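You operate a simulated robot arm through the tools that you are given. There is no shell and no other tool. Be economical: measure what you need, move in short steps, check, and stop when the job is done.

The job below is to be done with a simulated robot arm. You get a single attempt, and the scene is never put back.

## Task
The fuse cap is loose: lift the pack out, twist the cap tight, refit the pack.
Fine: the pack waits on the pack pad; shut the pack door again.
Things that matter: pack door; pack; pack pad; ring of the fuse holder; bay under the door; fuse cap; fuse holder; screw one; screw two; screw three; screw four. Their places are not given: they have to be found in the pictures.

Only the result counts: the job must be done as asked and must still hold three seconds after the hand-in. Knocking over, shifting, dropping, spilling or breaking anything else fails it. A push-on lid holds only when it is set on centred and level and pressed home; a screw cap is set on level and turned clockwise until tight.

## Robot
A 6-joint arm with a two-finger parallel gripper, fixed in place. Base frame: the origin is at the foot of the arm, x ahead of it, y to its left, z up. Readings come in cm, degrees, newtons and seconds.
Its first joint turns from -66.0 to 66.0 degrees. Payload 2.1 kg.
The tool frame sits at the grasp point between the pads (the TCP): z along the fingers, y along the line on which they close. The tips reach 3 cm beyond it. Largest opening 9.4 cm; finger width 2.8, thickness 1; the body of the gripper, 5 by 9.6 cm, starts 5.5 cm behind the TCP.
Orientation is that of the tool frame in the base frame, as [roll, pitch, yaw] about the fixed x, y, z axes, in that order (R = Rz(yaw) Ry(pitch) Rx(roll)). With the fingers straight down and closing along the base's y, the tool's x points along the base's -x, its y along +y and its z along -z.

## Interface
- The arm moves only by the tool play_rows. Its argument "steps" is one flat list of numbers, 7 for each row, row after row: the shift along the tool's x, y, z in cm, then the turn, a rotation vector about the tool's x, y, z in degrees, then the opening in per cent of the stroke, from 0 (shut) to 100 (fully open). In form: [dx, dy, dz, ax, ay, az, jaw, dx, dy, dz, ax, ay, az, jaw, ...]. A call has 1 to 8 rows; each row shifts and turns the commanded pose from where the row before left it, along the tool's axes as they then stand. A row lasts 0.2 s, in which the tool goes at most 5 cm and 8.6 degrees; a call with a longer step from one row to the next is refused whole, and so is a gripper value outside its range. Where a pose cannot be reached the arm comes as near as it can. A force on the tool above 80 N (or 10 N above the force at the start of the call, whichever is more), or a blocked arm, ends the call early, and 0.2 s more pass. Each finger travels about 7.2 cm/s and halts on what it meets, pressing with about 30 N; the grip force reading is that of the motor and also rises with nothing between the fingers. The clock runs only during rows and for 0.2 s after the last one: add rows that do not move to give the fingers time. It gives the time, the measured TCP pose, the force on the tool (base axes), the opening and the grip force at its end, in the units of the frame above (readings bear some noise), and new pictures: "show" is both (left out), scene, wrist or none.
- Cameras (640 x 400 px; columns grow to the right, rows downward): "scene" is fixed at [7.38, -37.74, 49.63]; the picture's right is [0.69, -0.73, 0.00], its down [-0.31, -0.30, -0.90] and it looks along [0.66, 0.62, -0.43] (base axes); focal length 300 px, centre (320, 200). "wrist" rides on the gripper at [-3.7, 0, -5.8] in the tool frame; the picture's right is [0.00, -1.00, 0.00], its down [0.97, 0.00, -0.24] and it looks along [0.24, 0.00, 0.97] (tool axes); focal length 218 px, centre (320, 200).
- pixel_to_xyz(camera, pixels): for up to 12 pixels [column, row] of the newest picture of that camera ("zoom" is the newest enlarged one), the place [x, y, z] in the base frame of the surface seen there, good to about 0.2 cm, but the place of the scene camera against the robot may be out by one fixed shift of up to 1.2 cm in any direction. No time passes.
- enlarge(camera, box): a new picture of the part [left, top, right, bottom] of that camera's present view, enlarged. No time passes.
- job_done(): hands the job in; it is judged then, once.

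Go step by step. Measure first, check grasps and placings, and put right what went wrong. The budget is 80 turns and 120 pictures, counting those below and the enlarged ones. Unless the task says otherwise, let go and move clear before handing in, and close with one line.

The tools are called after "Call:" by a JSON object that holds its "method" and its "body". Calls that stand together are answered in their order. play_rows: Moves the arm, as the interface text tells. Its arguments: {"type":"object","properties":{"steps":{"type":"array"},"show":{"type":"string","enum":["both","scene","wrist","none"]}},"required":["steps"]} The other tools are called the same way: pixel_to_xyz (camera, pixels) gives the place of the surface under pixels of a picture; enlarge (camera, box) takes an enlarged picture of a part of a camera's view; job_done () hands the job in.

At the start:

```text
clock: 0.0
position: [34.83, -14.13, 35.04]
orientation: [180.0, 0.0, 180.0]
ft_force: [-0.1, 0.3, -0.4]
finger_gap: 9.4
finger_force: 0.1
```

scene: 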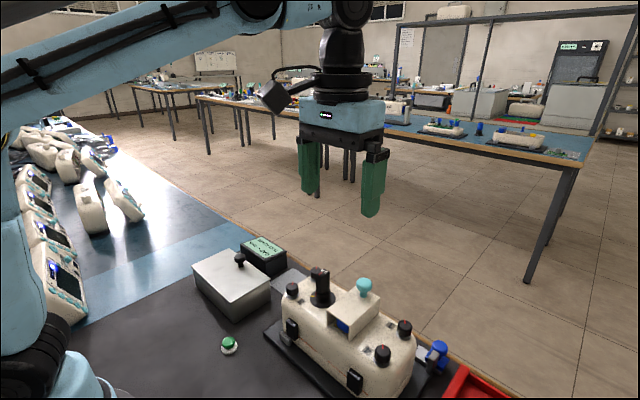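
wrist: 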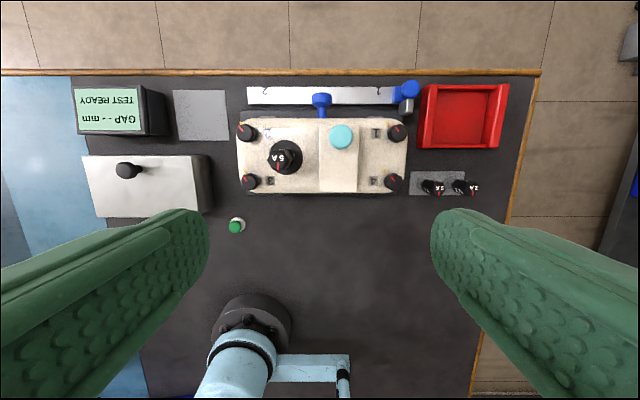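

The wrist view shows a cream device at about (320,155) with a cap at (285,157), a cyan knob at (341,137), four screws, a test display and a button. I'll enlarge both views.

Call:
{"method": "enlarge", "body": {"camera": "wrist", "box": [220, 70, 520, 210]}}

Call:
{"method": "enlarge", "body": {"camera": "scene", "box": [180, 220, 480, 400]}}

Call:
{"method": "enlarge", "body": {"camera": "wrist", "box": [70, 70, 270, 240]}}

```text
2.13 times, centred on (370, 140) of wrist
```

zoom: 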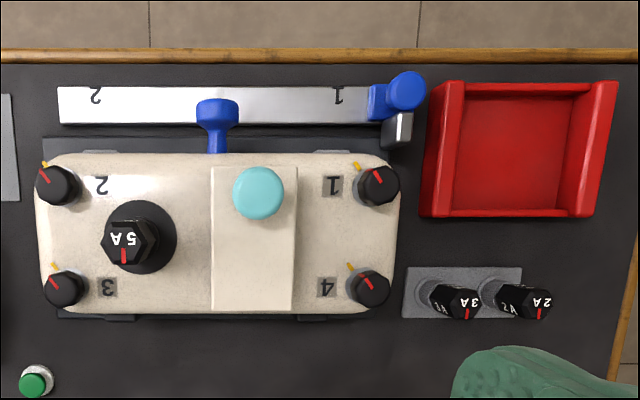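

```text
2.13 times, centred on (330, 310) of scene
```

zoom: 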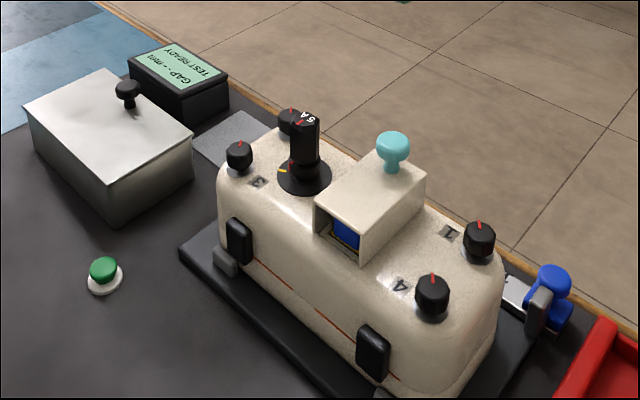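

```text
2.35 times, centred on (170, 155) of wrist
```

zoom: 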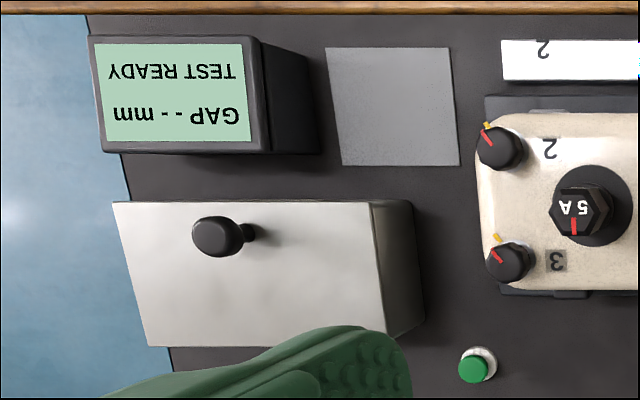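

Next I'll measure the key features in the wrist picture.

Call:
{"method": "pixel_to_xyz", "body": {"camera": "wrist", "pixels": [[341, 136], [330, 180], [285, 155], [300, 165], [247, 133], [397, 132], [250, 181], [393, 182], [322, 101], [405, 92], [200, 115], [335, 168]]}}

Call:
{"method": "pixel_to_xyz", "body": {"camera": "scene", "pixels": [[364, 285], [318, 274], [342, 326], [360, 308], [292, 290], [404, 327], [382, 354], [290, 325], [354, 380], [290, 282], [228, 345], [240, 258]]}}

Call:
{"method": "enlarge", "body": {"camera": "scene", "box": [270, 260, 430, 360]}}

```text
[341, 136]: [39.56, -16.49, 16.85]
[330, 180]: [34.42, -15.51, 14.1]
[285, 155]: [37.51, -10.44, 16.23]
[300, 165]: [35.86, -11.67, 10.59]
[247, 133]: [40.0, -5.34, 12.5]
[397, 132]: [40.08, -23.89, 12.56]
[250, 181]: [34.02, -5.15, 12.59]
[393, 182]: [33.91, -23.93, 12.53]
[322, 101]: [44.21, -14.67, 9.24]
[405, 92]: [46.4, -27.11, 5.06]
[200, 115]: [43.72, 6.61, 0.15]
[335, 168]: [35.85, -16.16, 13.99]
```

```text
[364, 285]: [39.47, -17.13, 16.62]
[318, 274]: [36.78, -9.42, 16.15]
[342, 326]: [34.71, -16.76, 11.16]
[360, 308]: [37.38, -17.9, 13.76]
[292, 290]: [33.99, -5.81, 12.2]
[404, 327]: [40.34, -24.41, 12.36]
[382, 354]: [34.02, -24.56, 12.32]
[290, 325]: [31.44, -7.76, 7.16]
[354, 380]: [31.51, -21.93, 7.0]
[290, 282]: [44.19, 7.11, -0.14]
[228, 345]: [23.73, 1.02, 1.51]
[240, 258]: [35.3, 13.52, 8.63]
```

```text
4.00 times, centred on (350, 310) of scene
```

zoom: 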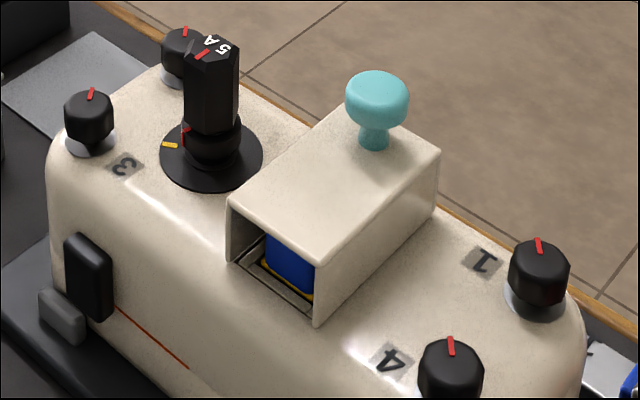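

The hood with the cyan knob looks like the door, with the blue pack visible inside at (355,325). I'll zoom in further to see whether it hinges or slides.

Call:
{"method": "enlarge", "body": {"camera": "scene", "box": [316, 300, 364, 345]}}

Call:
{"method": "enlarge", "body": {"camera": "wrist", "box": [260, 80, 420, 200]}}

```text
8.89 times, centred on (340, 322) of scene
```

zoom: 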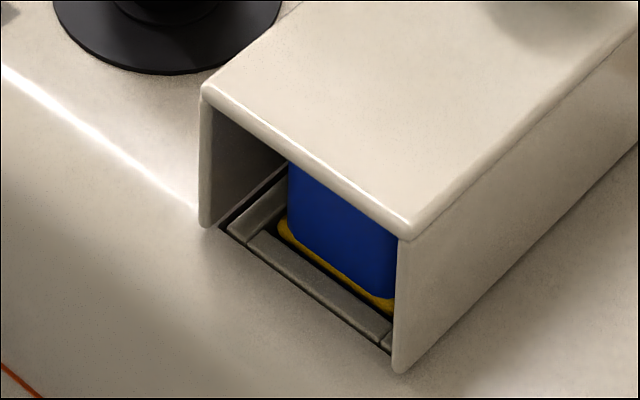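

```text
3.33 times, centred on (340, 140) of wrist
```

zoom: 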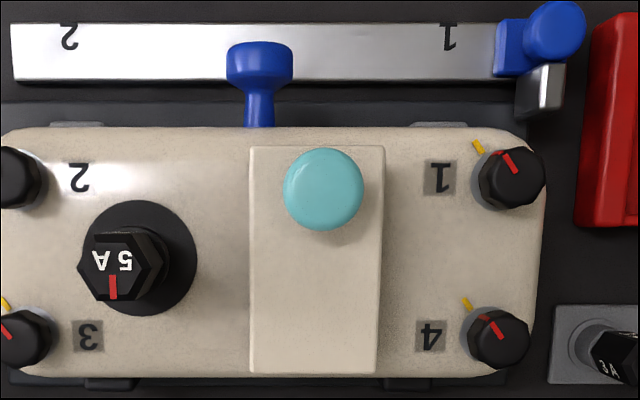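

The hood has an open front with a blue pack and a yellow collar. I'll move the wrist camera behind and lower to see the hood's back and the blue handle.

Call:
{"method": "play_rows", "body": {"steps": [-3, -0.8, 3, 0, 0, 0, 100, -3, -0.8, 3, 0, 0, 0, 100, -3, -0.8, 3, 0, 0, 0, 100, -2, 0, 0, 0, 0, 0, 100, 0, 0, 0, 0, 0, 0, 100], "show": "wrist"}}

```text
clock: 1.2
position: [46.04, -16.51, 26.0]
orientation: [-180.0, 0.0, 180.0]
ft_force: [-0.2, 0.2, 0.5]
finger_gap: 9.4
finger_force: 0.0
```

wrist: 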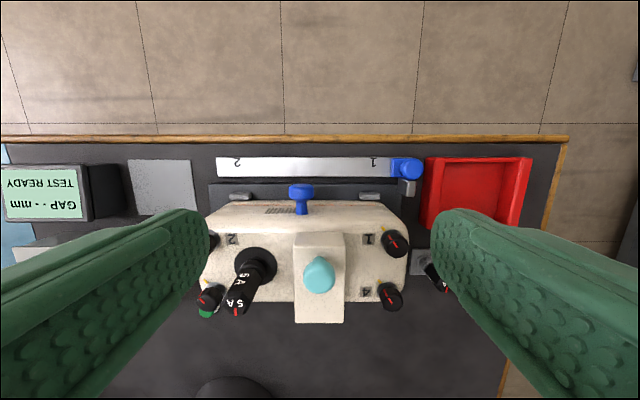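

Call:
{"method": "enlarge", "body": {"camera": "wrist", "box": [200, 150, 440, 330]}}

Call:
{"method": "pixel_to_xyz", "body": {"camera": "wrist", "pixels": [[300, 190], [301, 206], [280, 210], [298, 234], [342, 234], [299, 318], [341, 318], [319, 262], [237, 303], [160, 185], [319, 240], [371, 210]]}}

```text
2.22 times, centred on (320, 240) of wrist
```

zoom: 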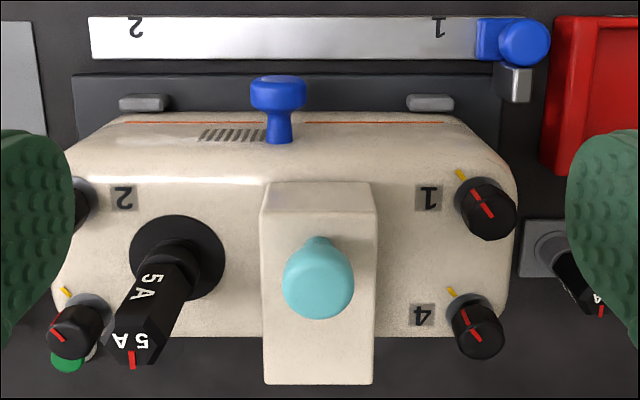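

```text
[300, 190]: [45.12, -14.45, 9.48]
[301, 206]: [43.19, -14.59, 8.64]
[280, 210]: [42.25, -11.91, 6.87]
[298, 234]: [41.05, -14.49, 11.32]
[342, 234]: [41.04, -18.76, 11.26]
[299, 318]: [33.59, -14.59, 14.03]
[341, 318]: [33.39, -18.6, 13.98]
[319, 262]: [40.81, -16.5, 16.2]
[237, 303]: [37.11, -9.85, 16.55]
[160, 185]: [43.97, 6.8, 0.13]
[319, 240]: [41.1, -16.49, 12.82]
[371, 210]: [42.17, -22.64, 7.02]
```

The hood's back is closed at x≈41.1, its front is open at x≈33.5, and the knob is at about (39.6,-16.5). I'll come above the knob and descend, closing along y, and then check before gripping.

Call:
{"method": "play_rows", "body": {"steps": [3.2, 0, 0, 0, 0, 0, 50, 3.24, 0, 0, 0, 0, 0, 50, 0, 0, 4, 0, 0, 0, 50, 0, 0, 2.5, 0, 0, 0, 50, 0, 0, 2.1, 0, 0, 0, 50, 0, 0, 0, 0, 0, 0, 50]}}

```text
clock: 2.6
position: [39.59, -16.54, 17.56]
orientation: [180.0, 0.0, 180.0]
ft_force: [-0.6, 0.0, 0.2]
finger_gap: 4.7
finger_force: 0.1
```

scene: 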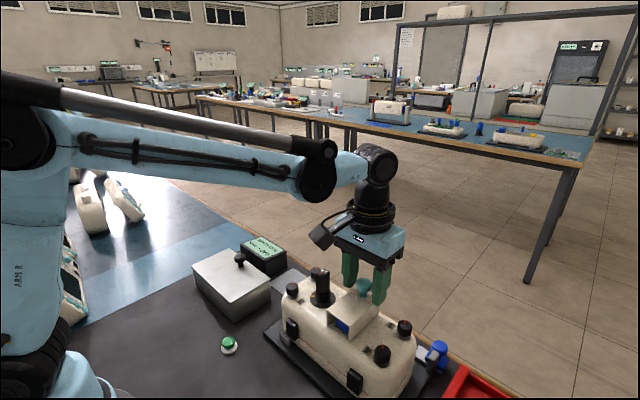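
wrist: 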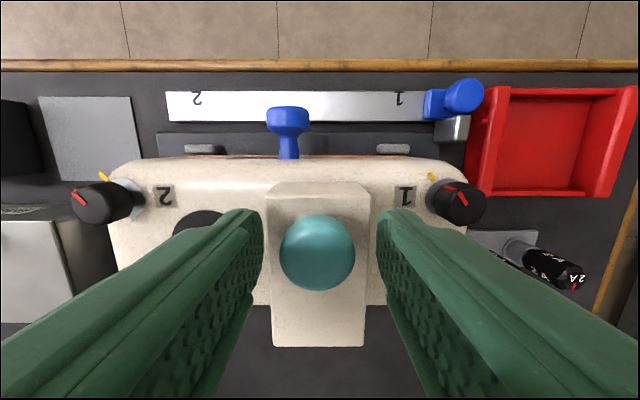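

The fingers straddle the knob cleanly. I'll close, then nudge +x by 0.6 cm to test for a slide.

Call:
{"method": "play_rows", "body": {"steps": [0, 0, 0, 0, 0, 0, 0, 0, 0, 0, 0, 0, 0, 0, 0, 0, 0, 0, 0, 0, 0], "show": "none"}}

Call:
{"method": "play_rows", "body": {"steps": [-0.3, 0, 0, 0, 0, 0, 0, -0.3, 0, 0, 0, 0, 0, 0, 0, 0, 0, 0, 0, 0, 0], "show": "scene"}}

```text
clock: 3.4
position: [39.48, -16.54, 17.45]
orientation: [179.9, 0.0, -180.0]
ft_force: [-3.4, 11.5, -6.6]
finger_gap: 2.49
finger_force: 45.6
```

```text
clock: 4.2
position: [39.74, -16.43, 17.49]
orientation: [179.7, -0.8, 180.0]
ft_force: [-35.2, 18.2, -5.2]
finger_gap: 2.49
finger_force: 44.8
```

scene: 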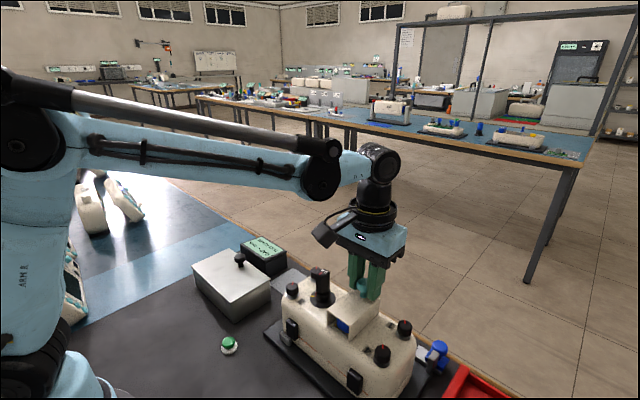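

+x is blocked (35 N for 0.26 cm), so it isn't a slide that way. I'll go back and test an upward lift of 0.6 cm instead.

Call:
{"method": "play_rows", "body": {"steps": [0.6, -0.15, 0, 0, 0, 0, 0, 0, 0, -0.3, 0, 0, 0, 0, 0, 0, -0.3, 0, 0, 0, 0, 0, 0, 0, 0, 0, 0, 0], "show": "scene"}}

```text
clock: 5.2
position: [39.59, -16.48, 18.1]
orientation: [179.4, -0.1, -179.8]
ft_force: [-11.9, 36.1, -23.7]
finger_gap: 2.5
finger_force: 45.4
```

scene: 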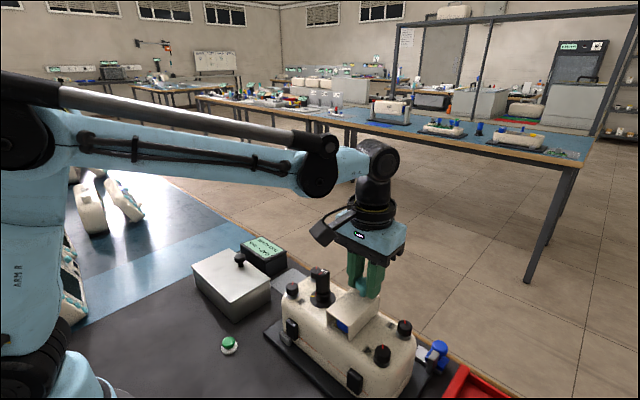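

The TCP rose 0.65 cm with modest force. I'll check whether the hood tilted or the fingers slid.

Call:
{"method": "enlarge", "body": {"camera": "scene", "box": [270, 240, 430, 340]}}

```text
4.00 times, centred on (350, 290) of scene
```

zoom: 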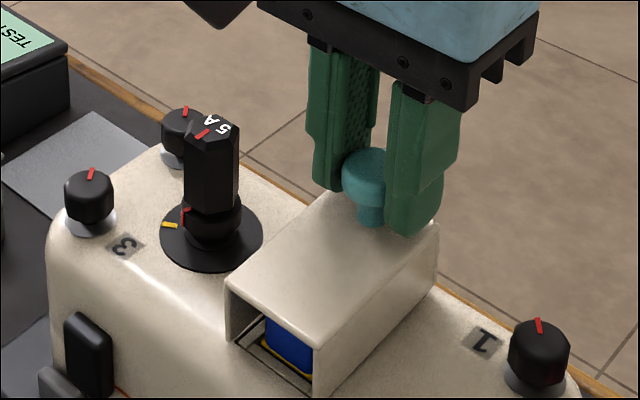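

The front edge stayed put while the back rose slightly, so this looks like a hinge along the front edge, and the fingers slipped a bit. I'll regrip lower and shift y by +0.2.

Call:
{"method": "play_rows", "body": {"steps": [0, 0, 0, 0, 0, 0, 45, 0, 0, 0, 0, 0, 0, 45, 0, 0.2, 0.45, 0, 0, 0, 45, 0, 0, 0.4, 0, 0, 0, 45, 0, 0, 0, 0, 0, 0, 0, 0, 0, 0, 0, 0, 0, 0, 0, 0, 0, 0, 0, 0, 0], "show": "none"}}

Call:
{"method": "play_rows", "body": {"steps": [0.62, 0, -0.5, 0, -5, 0, 0, 0.62, 0, -0.5, 0, -5, 0, 0, 0.62, 0, -0.5, 0, -5, 0, 0, 0, 0, 0, 0, 0, 0, 0], "show": "scene"}}

Call:
{"method": "enlarge", "body": {"camera": "scene", "box": [270, 240, 430, 340]}}

```text
clock: 6.8
position: [39.59, -16.52, 17.14]
orientation: [179.8, 0.1, -179.9]
ft_force: [-1.9, 16.6, 1.1]
finger_gap: 2.51
finger_force: 44.8
```

```text
clock: 7.8
position: [37.69, -16.5, 18.5]
orientation: [179.8, 15.4, -180.0]
ft_force: [16.1, 18.0, 43.7]
finger_gap: 2.54
finger_force: 45.2
```

scene: 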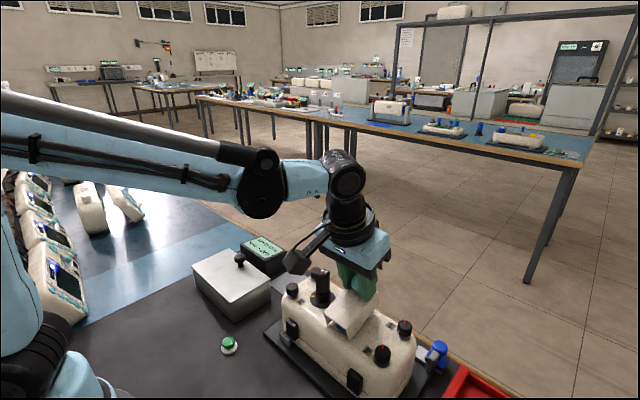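

```text
4.00 times, centred on (350, 290) of scene
```

zoom: 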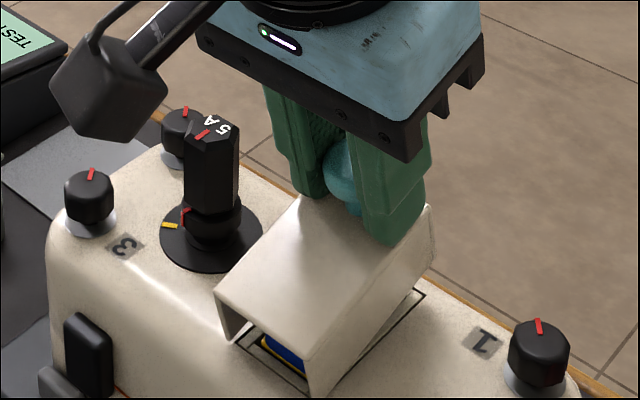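

The hood is tilting about its front edge. The tool is being pushed up at 44 N, so I'll ease back a bit along the tool axis and continue the arc.

Call:
{"method": "play_rows", "body": {"steps": [0.55, 0.08, -0.65, 0, -5, 0, 0, 0.6, 0, -0.6, 0, -5, 0, 0, 0.62, 0, -0.55, 0, -5, 0, 0, 0, 0, 0, 0, 0, 0, 0], "show": "scene"}}

Call:
{"method": "enlarge", "body": {"camera": "scene", "box": [270, 240, 430, 340]}}

```text
clock: 8.8
position: [35.3, -16.47, 19.59]
orientation: [179.8, 30.2, 180.0]
ft_force: [15.3, 11.4, 29.6]
finger_gap: 2.51
finger_force: 45.2
```

scene: 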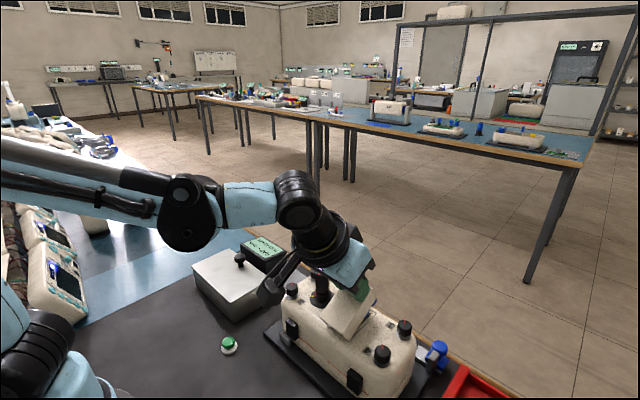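

```text
4.00 times, centred on (350, 290) of scene
```

zoom: 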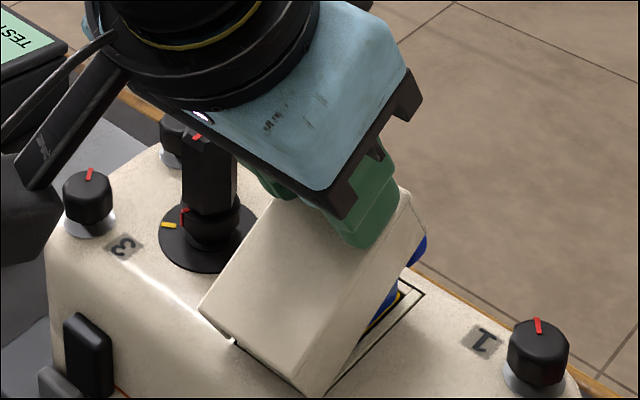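

The hinge model (centre about x 33.6, z 10.5) fits. I'll continue the arc to about 60°.

Call:
{"method": "play_rows", "body": {"steps": [0.58, 0.05, -0.6, 0, -5, 0, 0, 0.6, 0, -0.55, 0, -5, 0, 0, 0.62, 0, -0.53, 0, -5, 0, 0, 0.6, 0, -0.53, 0, -5, 0, 0, 0.6, 0, -0.53, 0, -5, 0, 0, 0.6, 0, -0.53, 0, -5, 0, 0, 0, 0, 0, 0, 0, 0, 0], "show": "scene"}}

Call:
{"method": "enlarge", "body": {"camera": "scene", "box": [250, 220, 410, 320]}}

```text
clock: 10.4
position: [30.4, -16.48, 19.57]
orientation: [179.7, 60.4, 179.7]
ft_force: [-5.4, -4.1, 42.1]
finger_gap: 2.51
finger_force: 45.3
```

scene: 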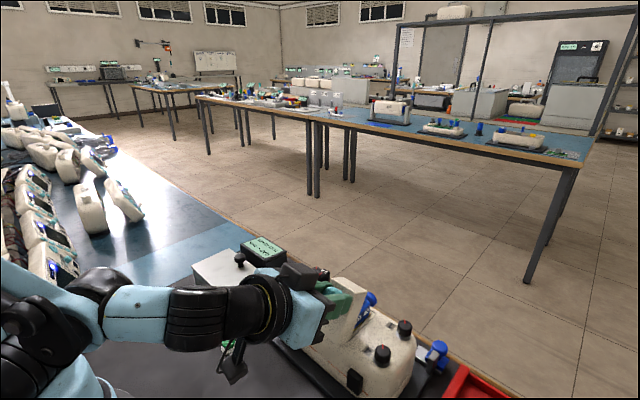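

```text
4.00 times, centred on (330, 270) of scene
```

zoom: 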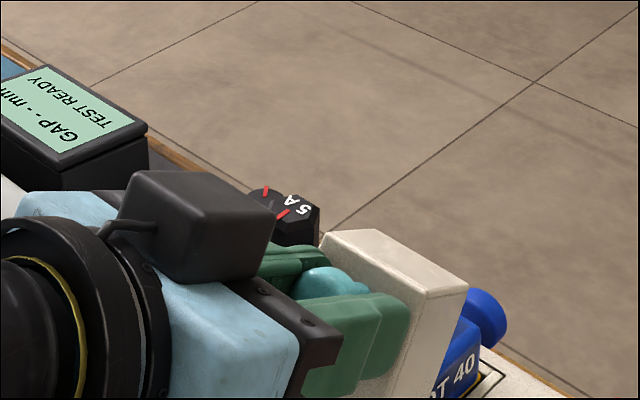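

The hood is at about 60° and holding. I'll continue in smaller steps toward 80–90°.

Call:
{"method": "play_rows", "body": {"steps": [0.4, 0.0, -0.53, 0, -5, 0, 0, 0.58, 0, -0.53, 0, -5, 0, 0, 0.6, 0, -0.53, 0, -5, 0, 0, 0.6, 0, -0.53, 0, -5, 0, 0, 0, 0, 0, 0, 0, 0, 0], "show": "scene"}}

Call:
{"method": "enlarge", "body": {"camera": "scene", "box": [250, 240, 410, 340]}}

```text
clock: 11.6
position: [27.64, -16.43, 18.42]
orientation: [179.5, 80.3, 179.7]
ft_force: [-9.4, -0.8, 26.8]
finger_gap: 2.5
finger_force: 45.1
```

scene: 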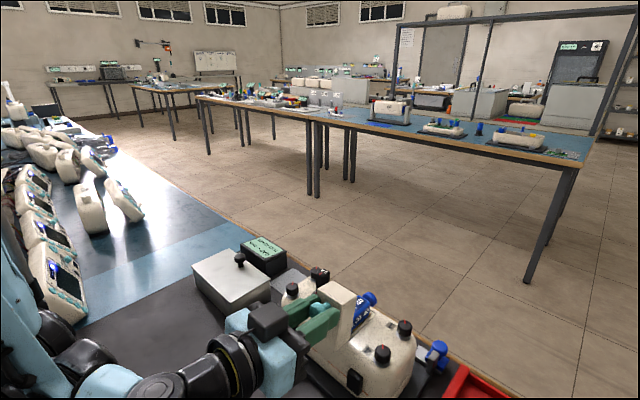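

```text
4.00 times, centred on (330, 290) of scene
```

zoom: 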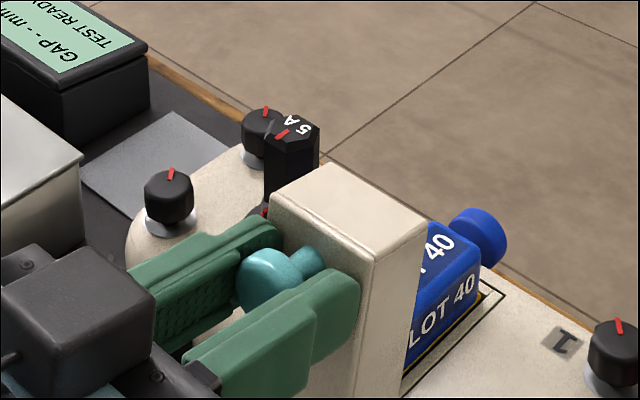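

The door is near 80° and the "LOT 40" pack is visible. I'll go on to about 98° and see if the hinge allows it.

Call:
{"method": "play_rows", "body": {"steps": [0.5, 0.0, -0.55, 0, -5, 0, 0, 0.6, 0, -0.53, 0, -5, 0, 0, 0.6, 0, -0.53, 0, -4, 0, 0, 0.6, 0, -0.45, 0, -4, 0, 0, 0, 0, 0, 0, 0, 0, 0], "show": "scene"}}

Call:
{"method": "enlarge", "body": {"camera": "scene", "box": [250, 240, 410, 340]}}

```text
clock: 12.8
position: [27.59, -16.31, 24.22]
orientation: [-0.2, 82.1, -0.2]
ft_force: [-0.1, 0.2, -0.2]
finger_gap: 0.0
finger_force: 33.1
out of reach, approached as far as the arm can: row 1, 2, 3, 4
```

scene: 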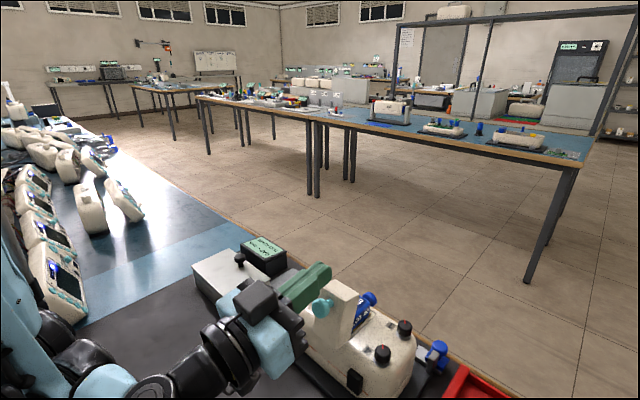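

```text
4.00 times, centred on (330, 290) of scene
```

zoom: 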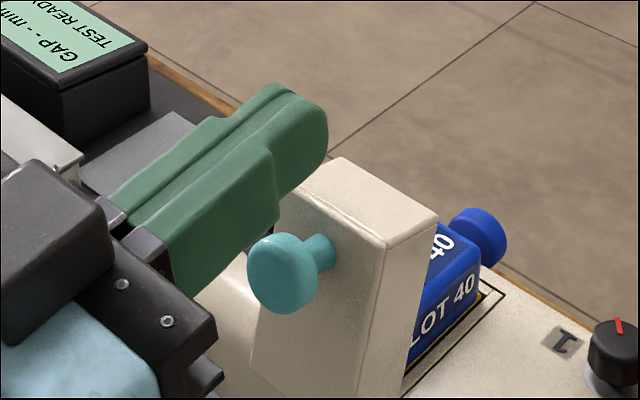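

The grip slipped off at the reach limit, but the door stays open. I'll raise the arm clear and rotate the tool back to vertical.

Call:
{"method": "play_rows", "body": {"steps": [-3, 0, 0, 0, 8, 0, 0, -3, 0, 0, 0, 8, 0, 0, -3, 0, 0, 0, 8, 0, 0, -2, 0, 0, 0, 8, 0, 0, 0, 0, 0, 0, 8, 0, 0, 0, 0, 0, 0, 8, 0, 0, 0, 0, 0, 0, 8, 0, 20, 0, 0, 0, 0, 0, 0, 40], "show": "none"}}

```text
clock: 14.6
position: [28.67, -16.21, 35.3]
orientation: [-180.0, 41.9, 179.9]
ft_force: [1.0, 0.2, -0.1]
finger_gap: 3.78
finger_force: 0.0
out of reach, approached as far as the arm can: row 1
```

Arm clear. I'll finish levelling and move to about (38,-14,35) for an overhead look.

Call:
{"method": "play_rows", "body": {"steps": [0, 0, 0, 0, 8.4, 0, 100, 0, 0, 0, 0, 8.4, 0, 100, 0, 0, 0, 0, 8.4, 0, 100, 0, 0, 0, 0, 8.4, 0, 100, 0, 0, 0, 0, 8.3, 0, 100, -4, 1, 1, 0, 0, 0, 100, -4, 1, 1, 0, 0, 0, 100, 0, 0, 0, 0, 0, 0, 100]}}

Call:
{"method": "enlarge", "body": {"camera": "scene", "box": [250, 240, 450, 365]}}

Call:
{"method": "enlarge", "body": {"camera": "wrist", "box": [220, 80, 440, 230]}}

```text
clock: 16.4
position: [36.69, -14.18, 33.16]
orientation: [-179.9, 0.1, 180.0]
ft_force: [-0.3, 0.5, -0.5]
finger_gap: 9.39
finger_force: 0.1
```

scene: 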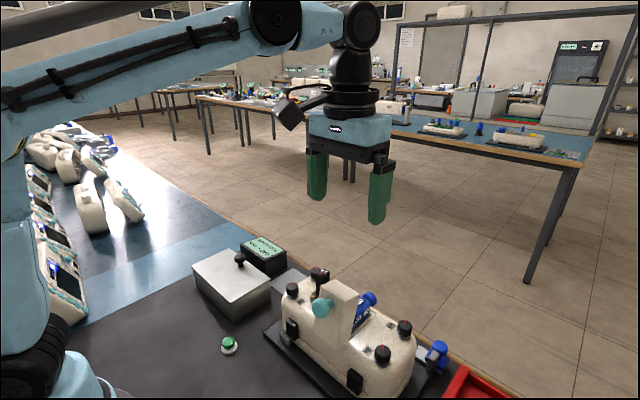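
wrist: 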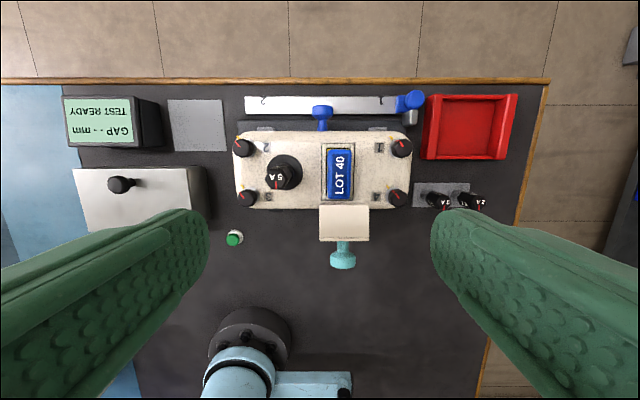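

```text
3.20 times, centred on (350, 302) of scene
```

zoom: 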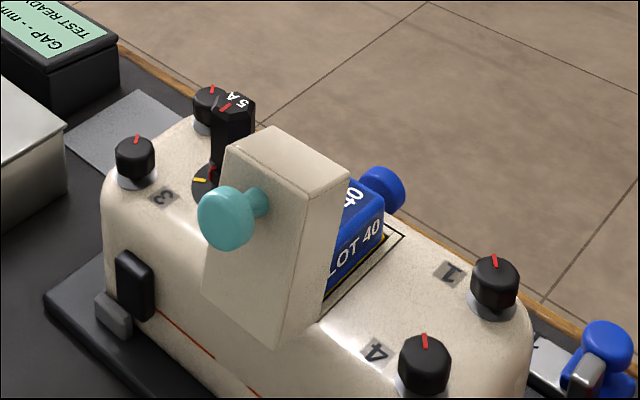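

```text
2.67 times, centred on (330, 155) of wrist
```

zoom: 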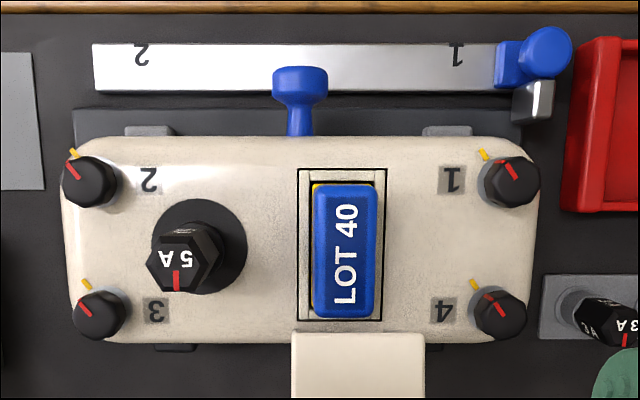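

The door stands open and the pack is exposed at wrist (340,173). I'll measure the pack and the pad.

Call:
{"method": "pixel_to_xyz", "body": {"camera": "wrist", "pixels": [[340, 173], [340, 152], [340, 196], [330, 173], [350, 173], [170, 101], [222, 101], [174, 149], [225, 149], [325, 205], [340, 235], [275, 183]]}}

Call:
{"method": "enlarge", "body": {"camera": "wrist", "box": [310, 135, 370, 215]}}

```text
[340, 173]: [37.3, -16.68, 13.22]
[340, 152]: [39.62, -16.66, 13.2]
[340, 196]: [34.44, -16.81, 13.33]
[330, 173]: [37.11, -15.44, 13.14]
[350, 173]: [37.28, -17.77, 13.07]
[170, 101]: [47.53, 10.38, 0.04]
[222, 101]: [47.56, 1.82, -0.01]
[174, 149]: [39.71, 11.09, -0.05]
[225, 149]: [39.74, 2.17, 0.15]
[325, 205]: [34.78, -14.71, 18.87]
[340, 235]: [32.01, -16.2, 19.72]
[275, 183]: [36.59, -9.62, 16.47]
```

```text
5.00 times, centred on (340, 175) of wrist
```

zoom: 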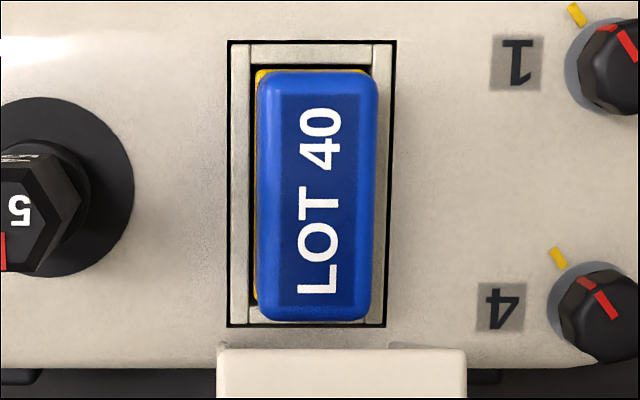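

The pack is about 5.6 × 2.4 cm, centred near (37.15,-16.65) with its top at z 13.2, and the pad centre is near (43.65,6.4,0). To clear the door corner I'll grip slightly toward +x, at x=37.8.

Call:
{"method": "play_rows", "body": {"steps": [-0.55, -1.25, 4, 0, 0, 0, 48, -0.55, -1.22, 4, 0, 0, 0, 48, 0, 0, 4, 0, 0, 0, 48, 0, 0, 3.2, 0, 0, 0, 48, 0, 0, 2, 0, 0, 0, 48, 0, 0, 0, 0, 0, 0, 48]}}

Call:
{"method": "enlarge", "body": {"camera": "scene", "box": [270, 230, 430, 340]}}

```text
clock: 17.8
position: [37.79, -16.4, 15.83]
orientation: [180.0, 0.1, -180.0]
ft_force: [-0.1, 0.6, -0.8]
finger_gap: 4.49
finger_force: 0.0
```

scene: 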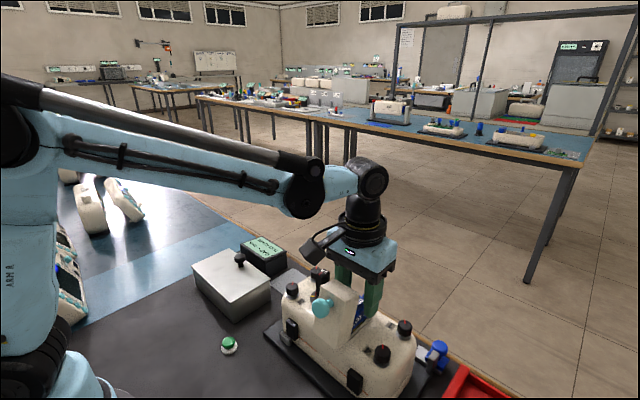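
wrist: 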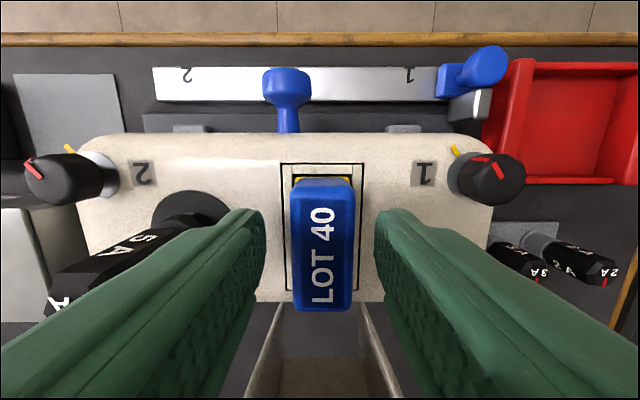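

```text
3.64 times, centred on (350, 285) of scene
```

zoom: 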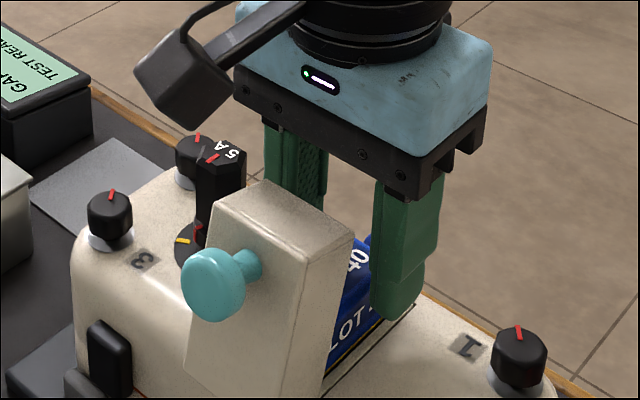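

The fingers straddle the pack, slightly left of centre. I'll shift y by -0.22, descend 1.8 cm, and close.

Call:
{"method": "play_rows", "body": {"steps": [0, -0.22, 0.9, 0, 0, 0, 48, 0, 0, 0.9, 0, 0, 0, 48, 0, 0, 0, 0, 0, 0, 0, 0, 0, 0, 0, 0, 0, 0, 0, 0, 0, 0, 0, 0, 0], "show": "wrist"}}

```text
clock: 19.0
position: [37.93, -16.67, 14.06]
orientation: [179.9, 0.1, -179.9]
ft_force: [-1.6, 12.0, 2.1]
finger_gap: 2.74
finger_force: 30.0
```

wrist: 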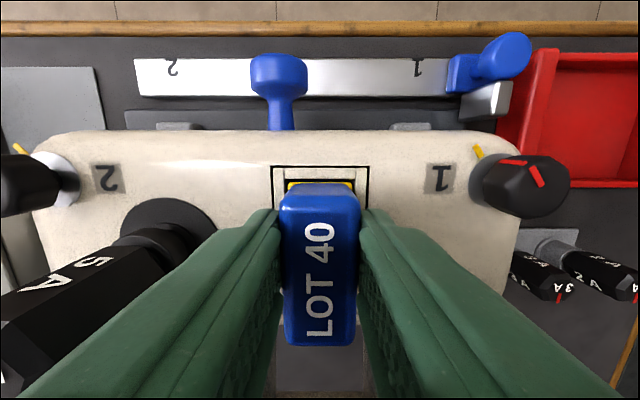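

The pack is gripped (gap 2.74, 30 N). I'll lift it straight up gently.

Call:
{"method": "play_rows", "body": {"steps": [0, 0.0, -0.4, 0, 0, 0, 0, 0, 0, -0.6, 0, 0, 0, 0, 0, 0, -1, 0, 0, 0, 0, 0, 0, -2, 0, 0, 0, 0, 0, 0, -3, 0, 0, 0, 0, 0, 0, -4, 0, 0, 0, 0, 0, 0, 0, 0, 0, 0, 0]}}

Call:
{"method": "enlarge", "body": {"camera": "scene", "box": [270, 190, 450, 340]}}

```text
clock: 20.6
position: [37.84, -16.72, 25.28]
orientation: [-179.9, 0.1, -180.0]
ft_force: [0.3, 0.1, -1.3]
finger_gap: 2.7
finger_force: 30.0
```

scene: 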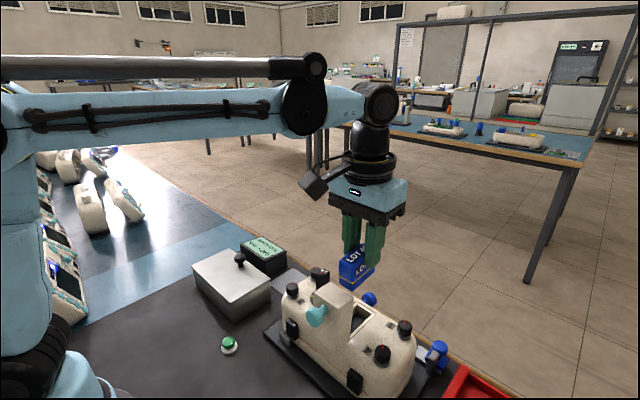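
wrist: 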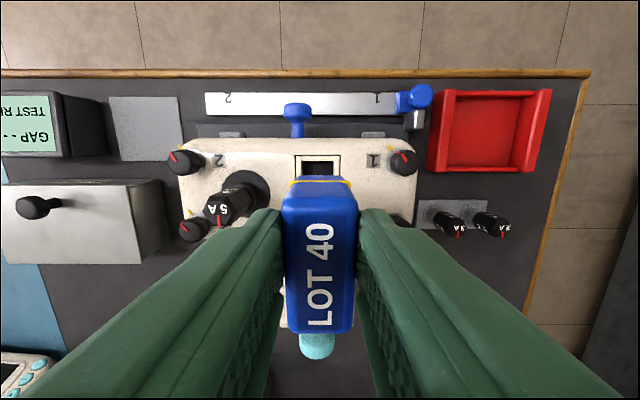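

```text
2.67 times, centred on (360, 265) of scene
```

zoom: 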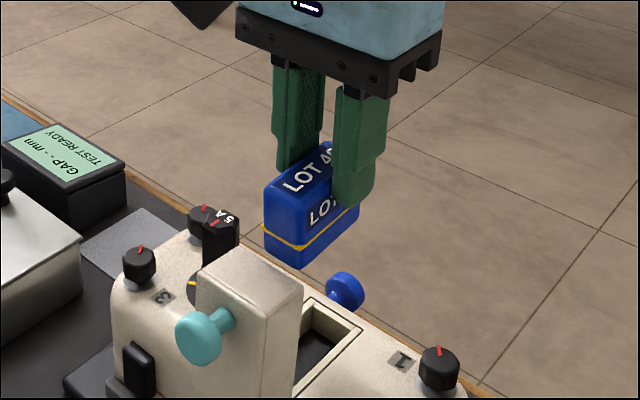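

The pack came out cleanly. I'll measure its height from the zoom picture.

Call:
{"method": "pixel_to_xyz", "body": {"camera": "zoom", "pixels": [[298, 205], [298, 262], [268, 185], [268, 240], [340, 150], [320, 245], [310, 325], [322, 350]]}}

Call:
{"method": "pixel_to_xyz", "body": {"camera": "wrist", "pixels": [[115, 100], [178, 100], [122, 158], [182, 158], [148, 128], [320, 235]]}}

```text
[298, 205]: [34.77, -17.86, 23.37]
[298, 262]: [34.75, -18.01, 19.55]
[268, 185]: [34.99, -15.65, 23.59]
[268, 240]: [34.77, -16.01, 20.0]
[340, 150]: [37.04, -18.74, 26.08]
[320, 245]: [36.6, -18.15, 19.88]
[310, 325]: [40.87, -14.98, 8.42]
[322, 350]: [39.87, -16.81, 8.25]
```

```text
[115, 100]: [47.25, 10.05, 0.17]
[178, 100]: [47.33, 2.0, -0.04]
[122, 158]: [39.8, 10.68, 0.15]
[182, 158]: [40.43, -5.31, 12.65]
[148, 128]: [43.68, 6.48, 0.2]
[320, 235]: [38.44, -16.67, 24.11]
```

The pack is about 4.7 cm tall, with its bottom roughly 5.7 cm below the TCP. I'll carry it over the pad, holding the TCP at about (44.35,6.35).

Call:
{"method": "play_rows", "body": {"steps": [-1.3, 0, -1, 0, 0, 0, 0, -1.3, 4.6, 0, 0, 0, 0, 0, -1.3, 4.6, 0, 0, 0, 0, 0, -1.3, 4.6, 0, 0, 0, 0, 0, -1.3, 4.6, 0, 0, 0, 0, 0, 0, 4.65, 0, 0, 0, 0, 0, 0, 0, 0, 0, 0, 0, 0]}}

```text
clock: 22.2
position: [44.14, 6.32, 25.94]
orientation: [-179.9, 0.1, 179.9]
ft_force: [0.0, 0.6, -1.7]
finger_gap: 2.72
finger_force: 30.4
```

scene: 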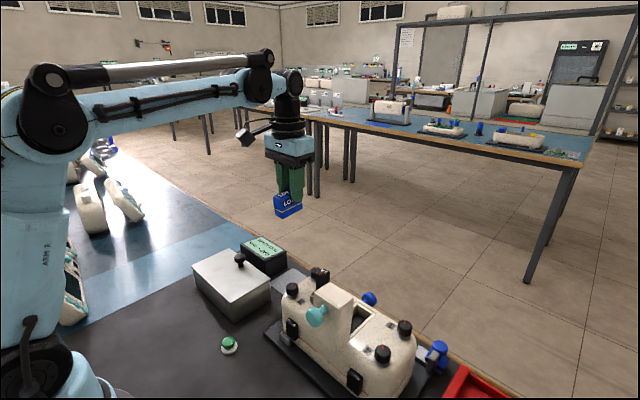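
wrist: 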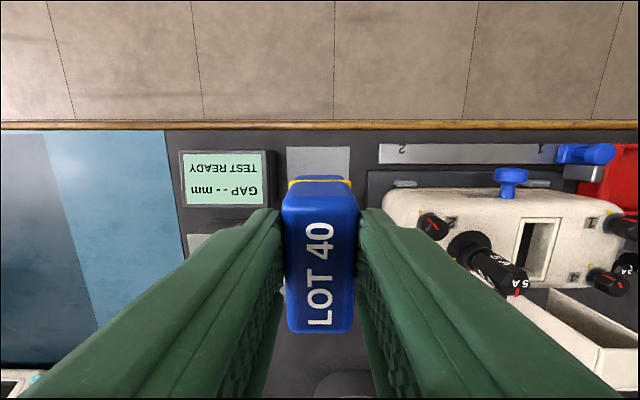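

It's aligned over the pad. I'll descend to just above it.

Call:
{"method": "play_rows", "body": {"steps": [-0.15, 0, 4.5, 0, 0, 0, 0, 0, 0, 4.5, 0, 0, 0, 0, 0, 0, 4.5, 0, 0, 0, 0, 0, 0, 3.5, 0, 0, 0, 0, 0, 0, 1.8, 0, 0, 0, 0, 0, 0, 0, 0, 0, 0, 0]}}

Call:
{"method": "enlarge", "body": {"camera": "scene", "box": [220, 200, 360, 310]}}

```text
clock: 23.6
position: [44.49, 6.16, 7.34]
orientation: [180.0, 0.1, 179.9]
ft_force: [-0.3, -0.8, -1.4]
finger_gap: 2.71
finger_force: 29.7
```

scene: 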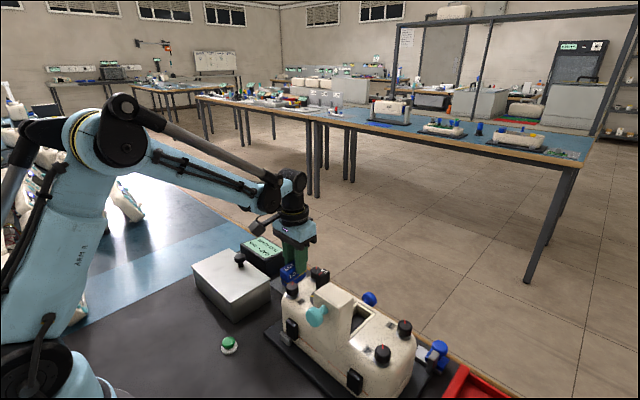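
wrist: 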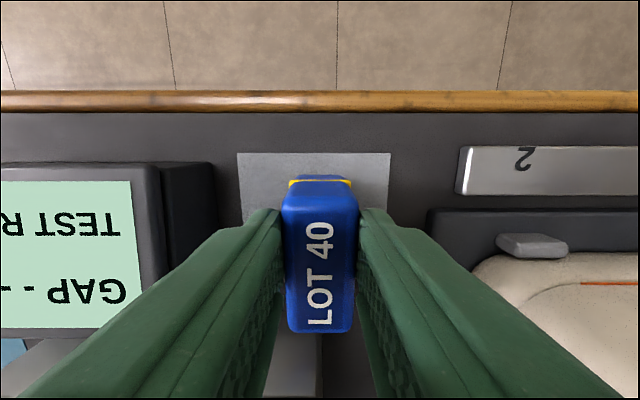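

```text
3.64 times, centred on (290, 255) of scene
```

zoom: 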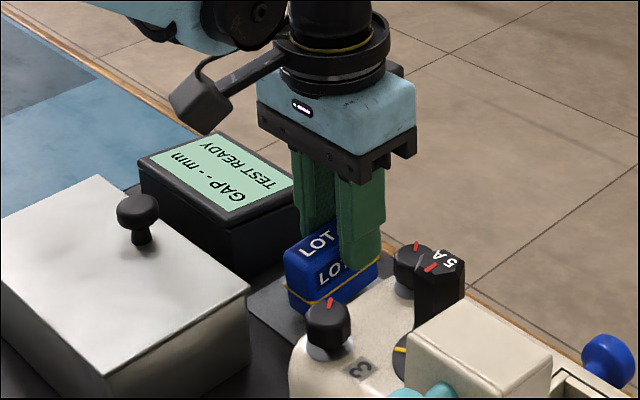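

About 1.5 cm to go, so I'll lower in small steps and watch the force.

Call:
{"method": "play_rows", "body": {"steps": [0, 0, 0.5, 0, 0, 0, 0, 0, 0, 0.3, 0, 0, 0, 0, 0, 0, 0.2, 0, 0, 0, 0, 0, 0, 0.2, 0, 0, 0, 0, 0, 0, 0, 0, 0, 0, 0], "show": "none"}}

Call:
{"method": "play_rows", "body": {"steps": [0, 0, 0.15, 0, 0, 0, 0, 0, 0, 0.15, 0, 0, 0, 0, 0, 0, 0, 0, 0, 0, 0], "show": "scene"}}

Call:
{"method": "enlarge", "body": {"camera": "scene", "box": [260, 240, 330, 310]}}

```text
clock: 24.8
position: [44.51, 6.24, 6.16]
orientation: [180.0, 0.1, 179.9]
ft_force: [6.1, -3.3, 19.9]
finger_gap: 2.73
finger_force: 29.8
```

```text
clock: 25.6
position: [44.43, 6.26, 5.88]
orientation: [-180.0, 0.2, 180.0]
ft_force: [7.5, -2.4, 18.7]
finger_gap: 2.71
finger_force: 30.8
```

scene: 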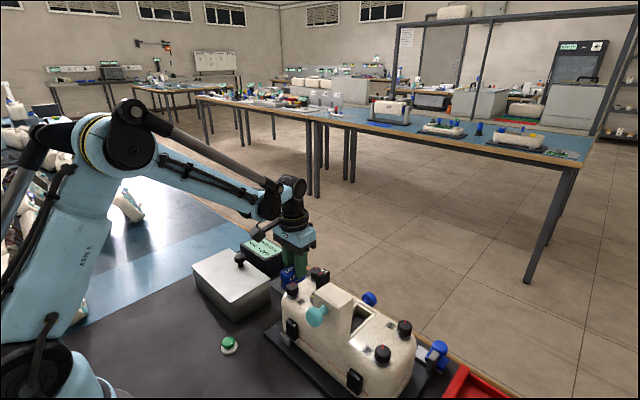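

```text
5.71 times, centred on (295, 275) of scene
```

zoom: 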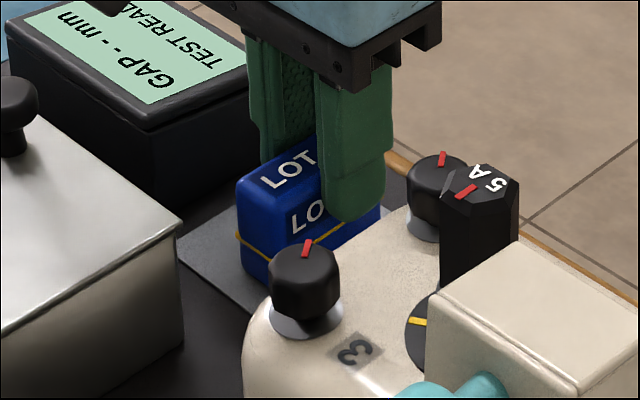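

The pack is on the pad (contact force about 19 N). I'll open and rise.

Call:
{"method": "play_rows", "body": {"steps": [0, 0, 0, 0, 0, 0, 20, 0, 0, 0, 0, 0, 0, 45, 0, 0, 0, 0, 0, 0, 45, 0, 0, -2, 0, 0, 0, 45, 0, 0, -4, 0, 0, 0, 45, 0, 0, -4.5, 0, 0, 0, 45, 0, 0, -4.5, 0, 0, 0, 45, 0, 0, -3, 0, 0, 0, 45], "show": "wrist"}}

Call:
{"method": "pixel_to_xyz", "body": {"camera": "wrist", "pixels": [[320, 240]]}}

```text
clock: 27.4
position: [44.29, 6.43, 23.94]
orientation: [-180.0, 0.1, 179.9]
ft_force: [-0.2, -0.3, -0.9]
finger_gap: 4.23
finger_force: 0.0
```

wrist: 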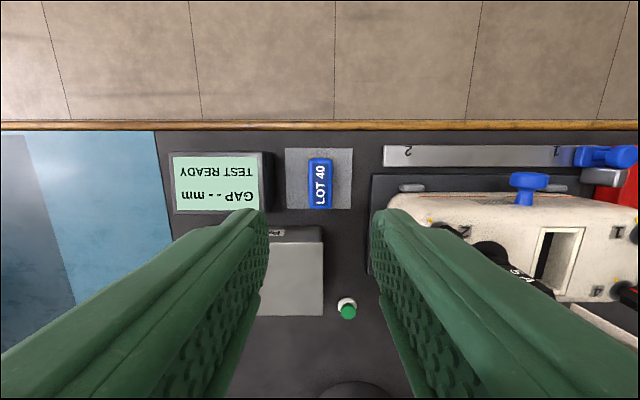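

```text
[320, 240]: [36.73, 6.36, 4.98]
```

The pack stands on the pad at (320,185). Next I'll move over the fuse holder to measure the cap.

Call:
{"method": "play_rows", "body": {"steps": [2.3, -4.1, -1.5, 0, 0, 0, 45, 2.3, -4.1, -1, 0, 0, 0, 45, 2.3, -4.1, 0, 0, 0, 0, 45, 2.3, -4.1, 0, 0, 0, 0, 45, 0, 0, 0, 0, 0, 0, 100, 0, 0, 0, 0, 0, 0, 100]}}

Call:
{"method": "enlarge", "body": {"camera": "wrist", "box": [270, 90, 370, 170]}}

Call:
{"method": "enlarge", "body": {"camera": "scene", "box": [290, 255, 350, 315]}}

```text
clock: 28.8
position: [35.49, -10.14, 26.32]
orientation: [-180.0, 0.0, 180.0]
ft_force: [0.8, 0.3, 0.6]
finger_gap: 9.38
finger_force: 0.1
```

scene: 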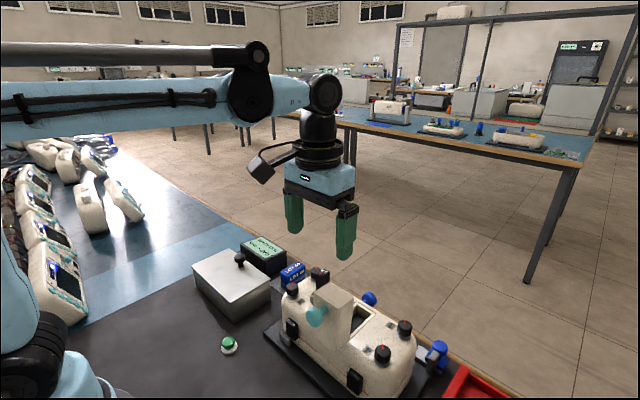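
wrist: 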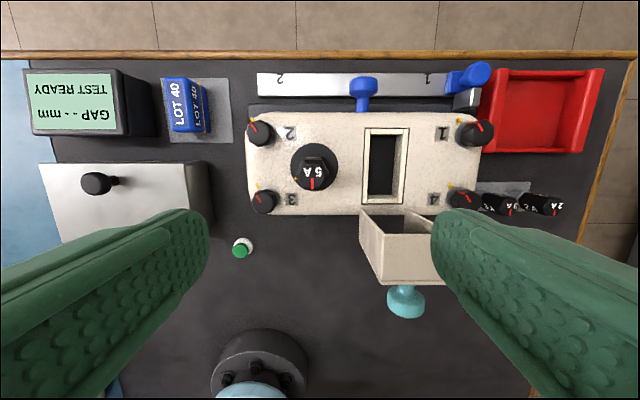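

```text
5.00 times, centred on (320, 130) of wrist
```

zoom: 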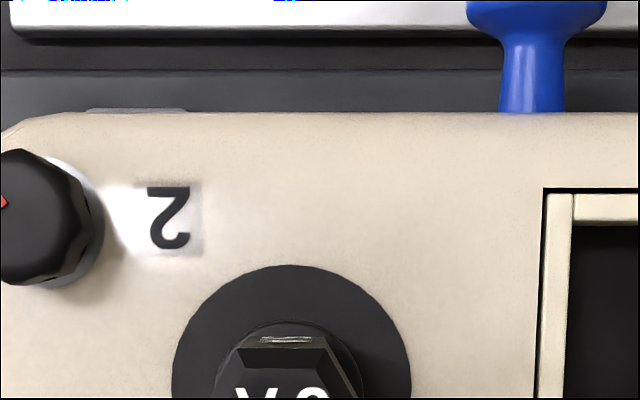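

```text
6.67 times, centred on (320, 285) of scene
```

zoom: 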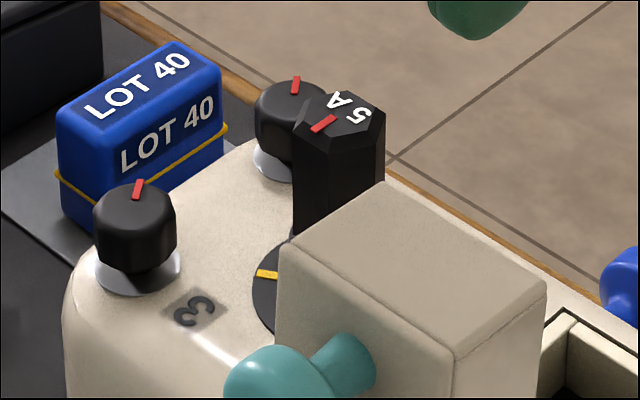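

Call:
{"method": "enlarge", "body": {"camera": "wrist", "box": [280, 130, 350, 205]}}

Call:
{"method": "pixel_to_xyz", "body": {"camera": "wrist", "pixels": [[313, 172], [301, 173], [326, 173], [313, 184], [313, 160], [313, 146], [292, 165], [337, 160], [313, 190]]}}

```text
5.33 times, centred on (315, 168) of wrist
```

zoom: 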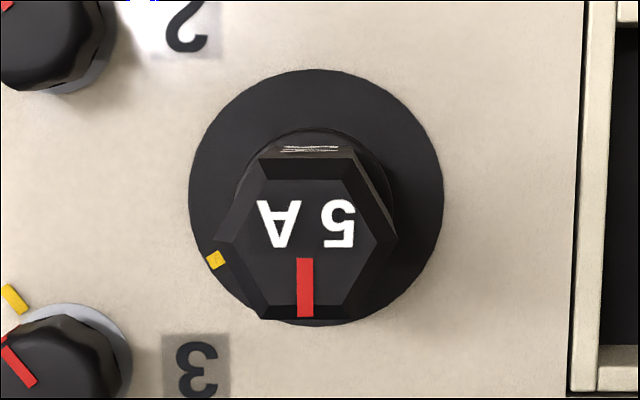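

```text
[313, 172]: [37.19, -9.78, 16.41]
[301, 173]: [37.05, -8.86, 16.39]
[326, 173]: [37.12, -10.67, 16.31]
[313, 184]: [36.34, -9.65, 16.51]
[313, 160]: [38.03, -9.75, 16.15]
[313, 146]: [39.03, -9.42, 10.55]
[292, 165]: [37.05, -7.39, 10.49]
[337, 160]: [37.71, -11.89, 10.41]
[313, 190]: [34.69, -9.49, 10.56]
```

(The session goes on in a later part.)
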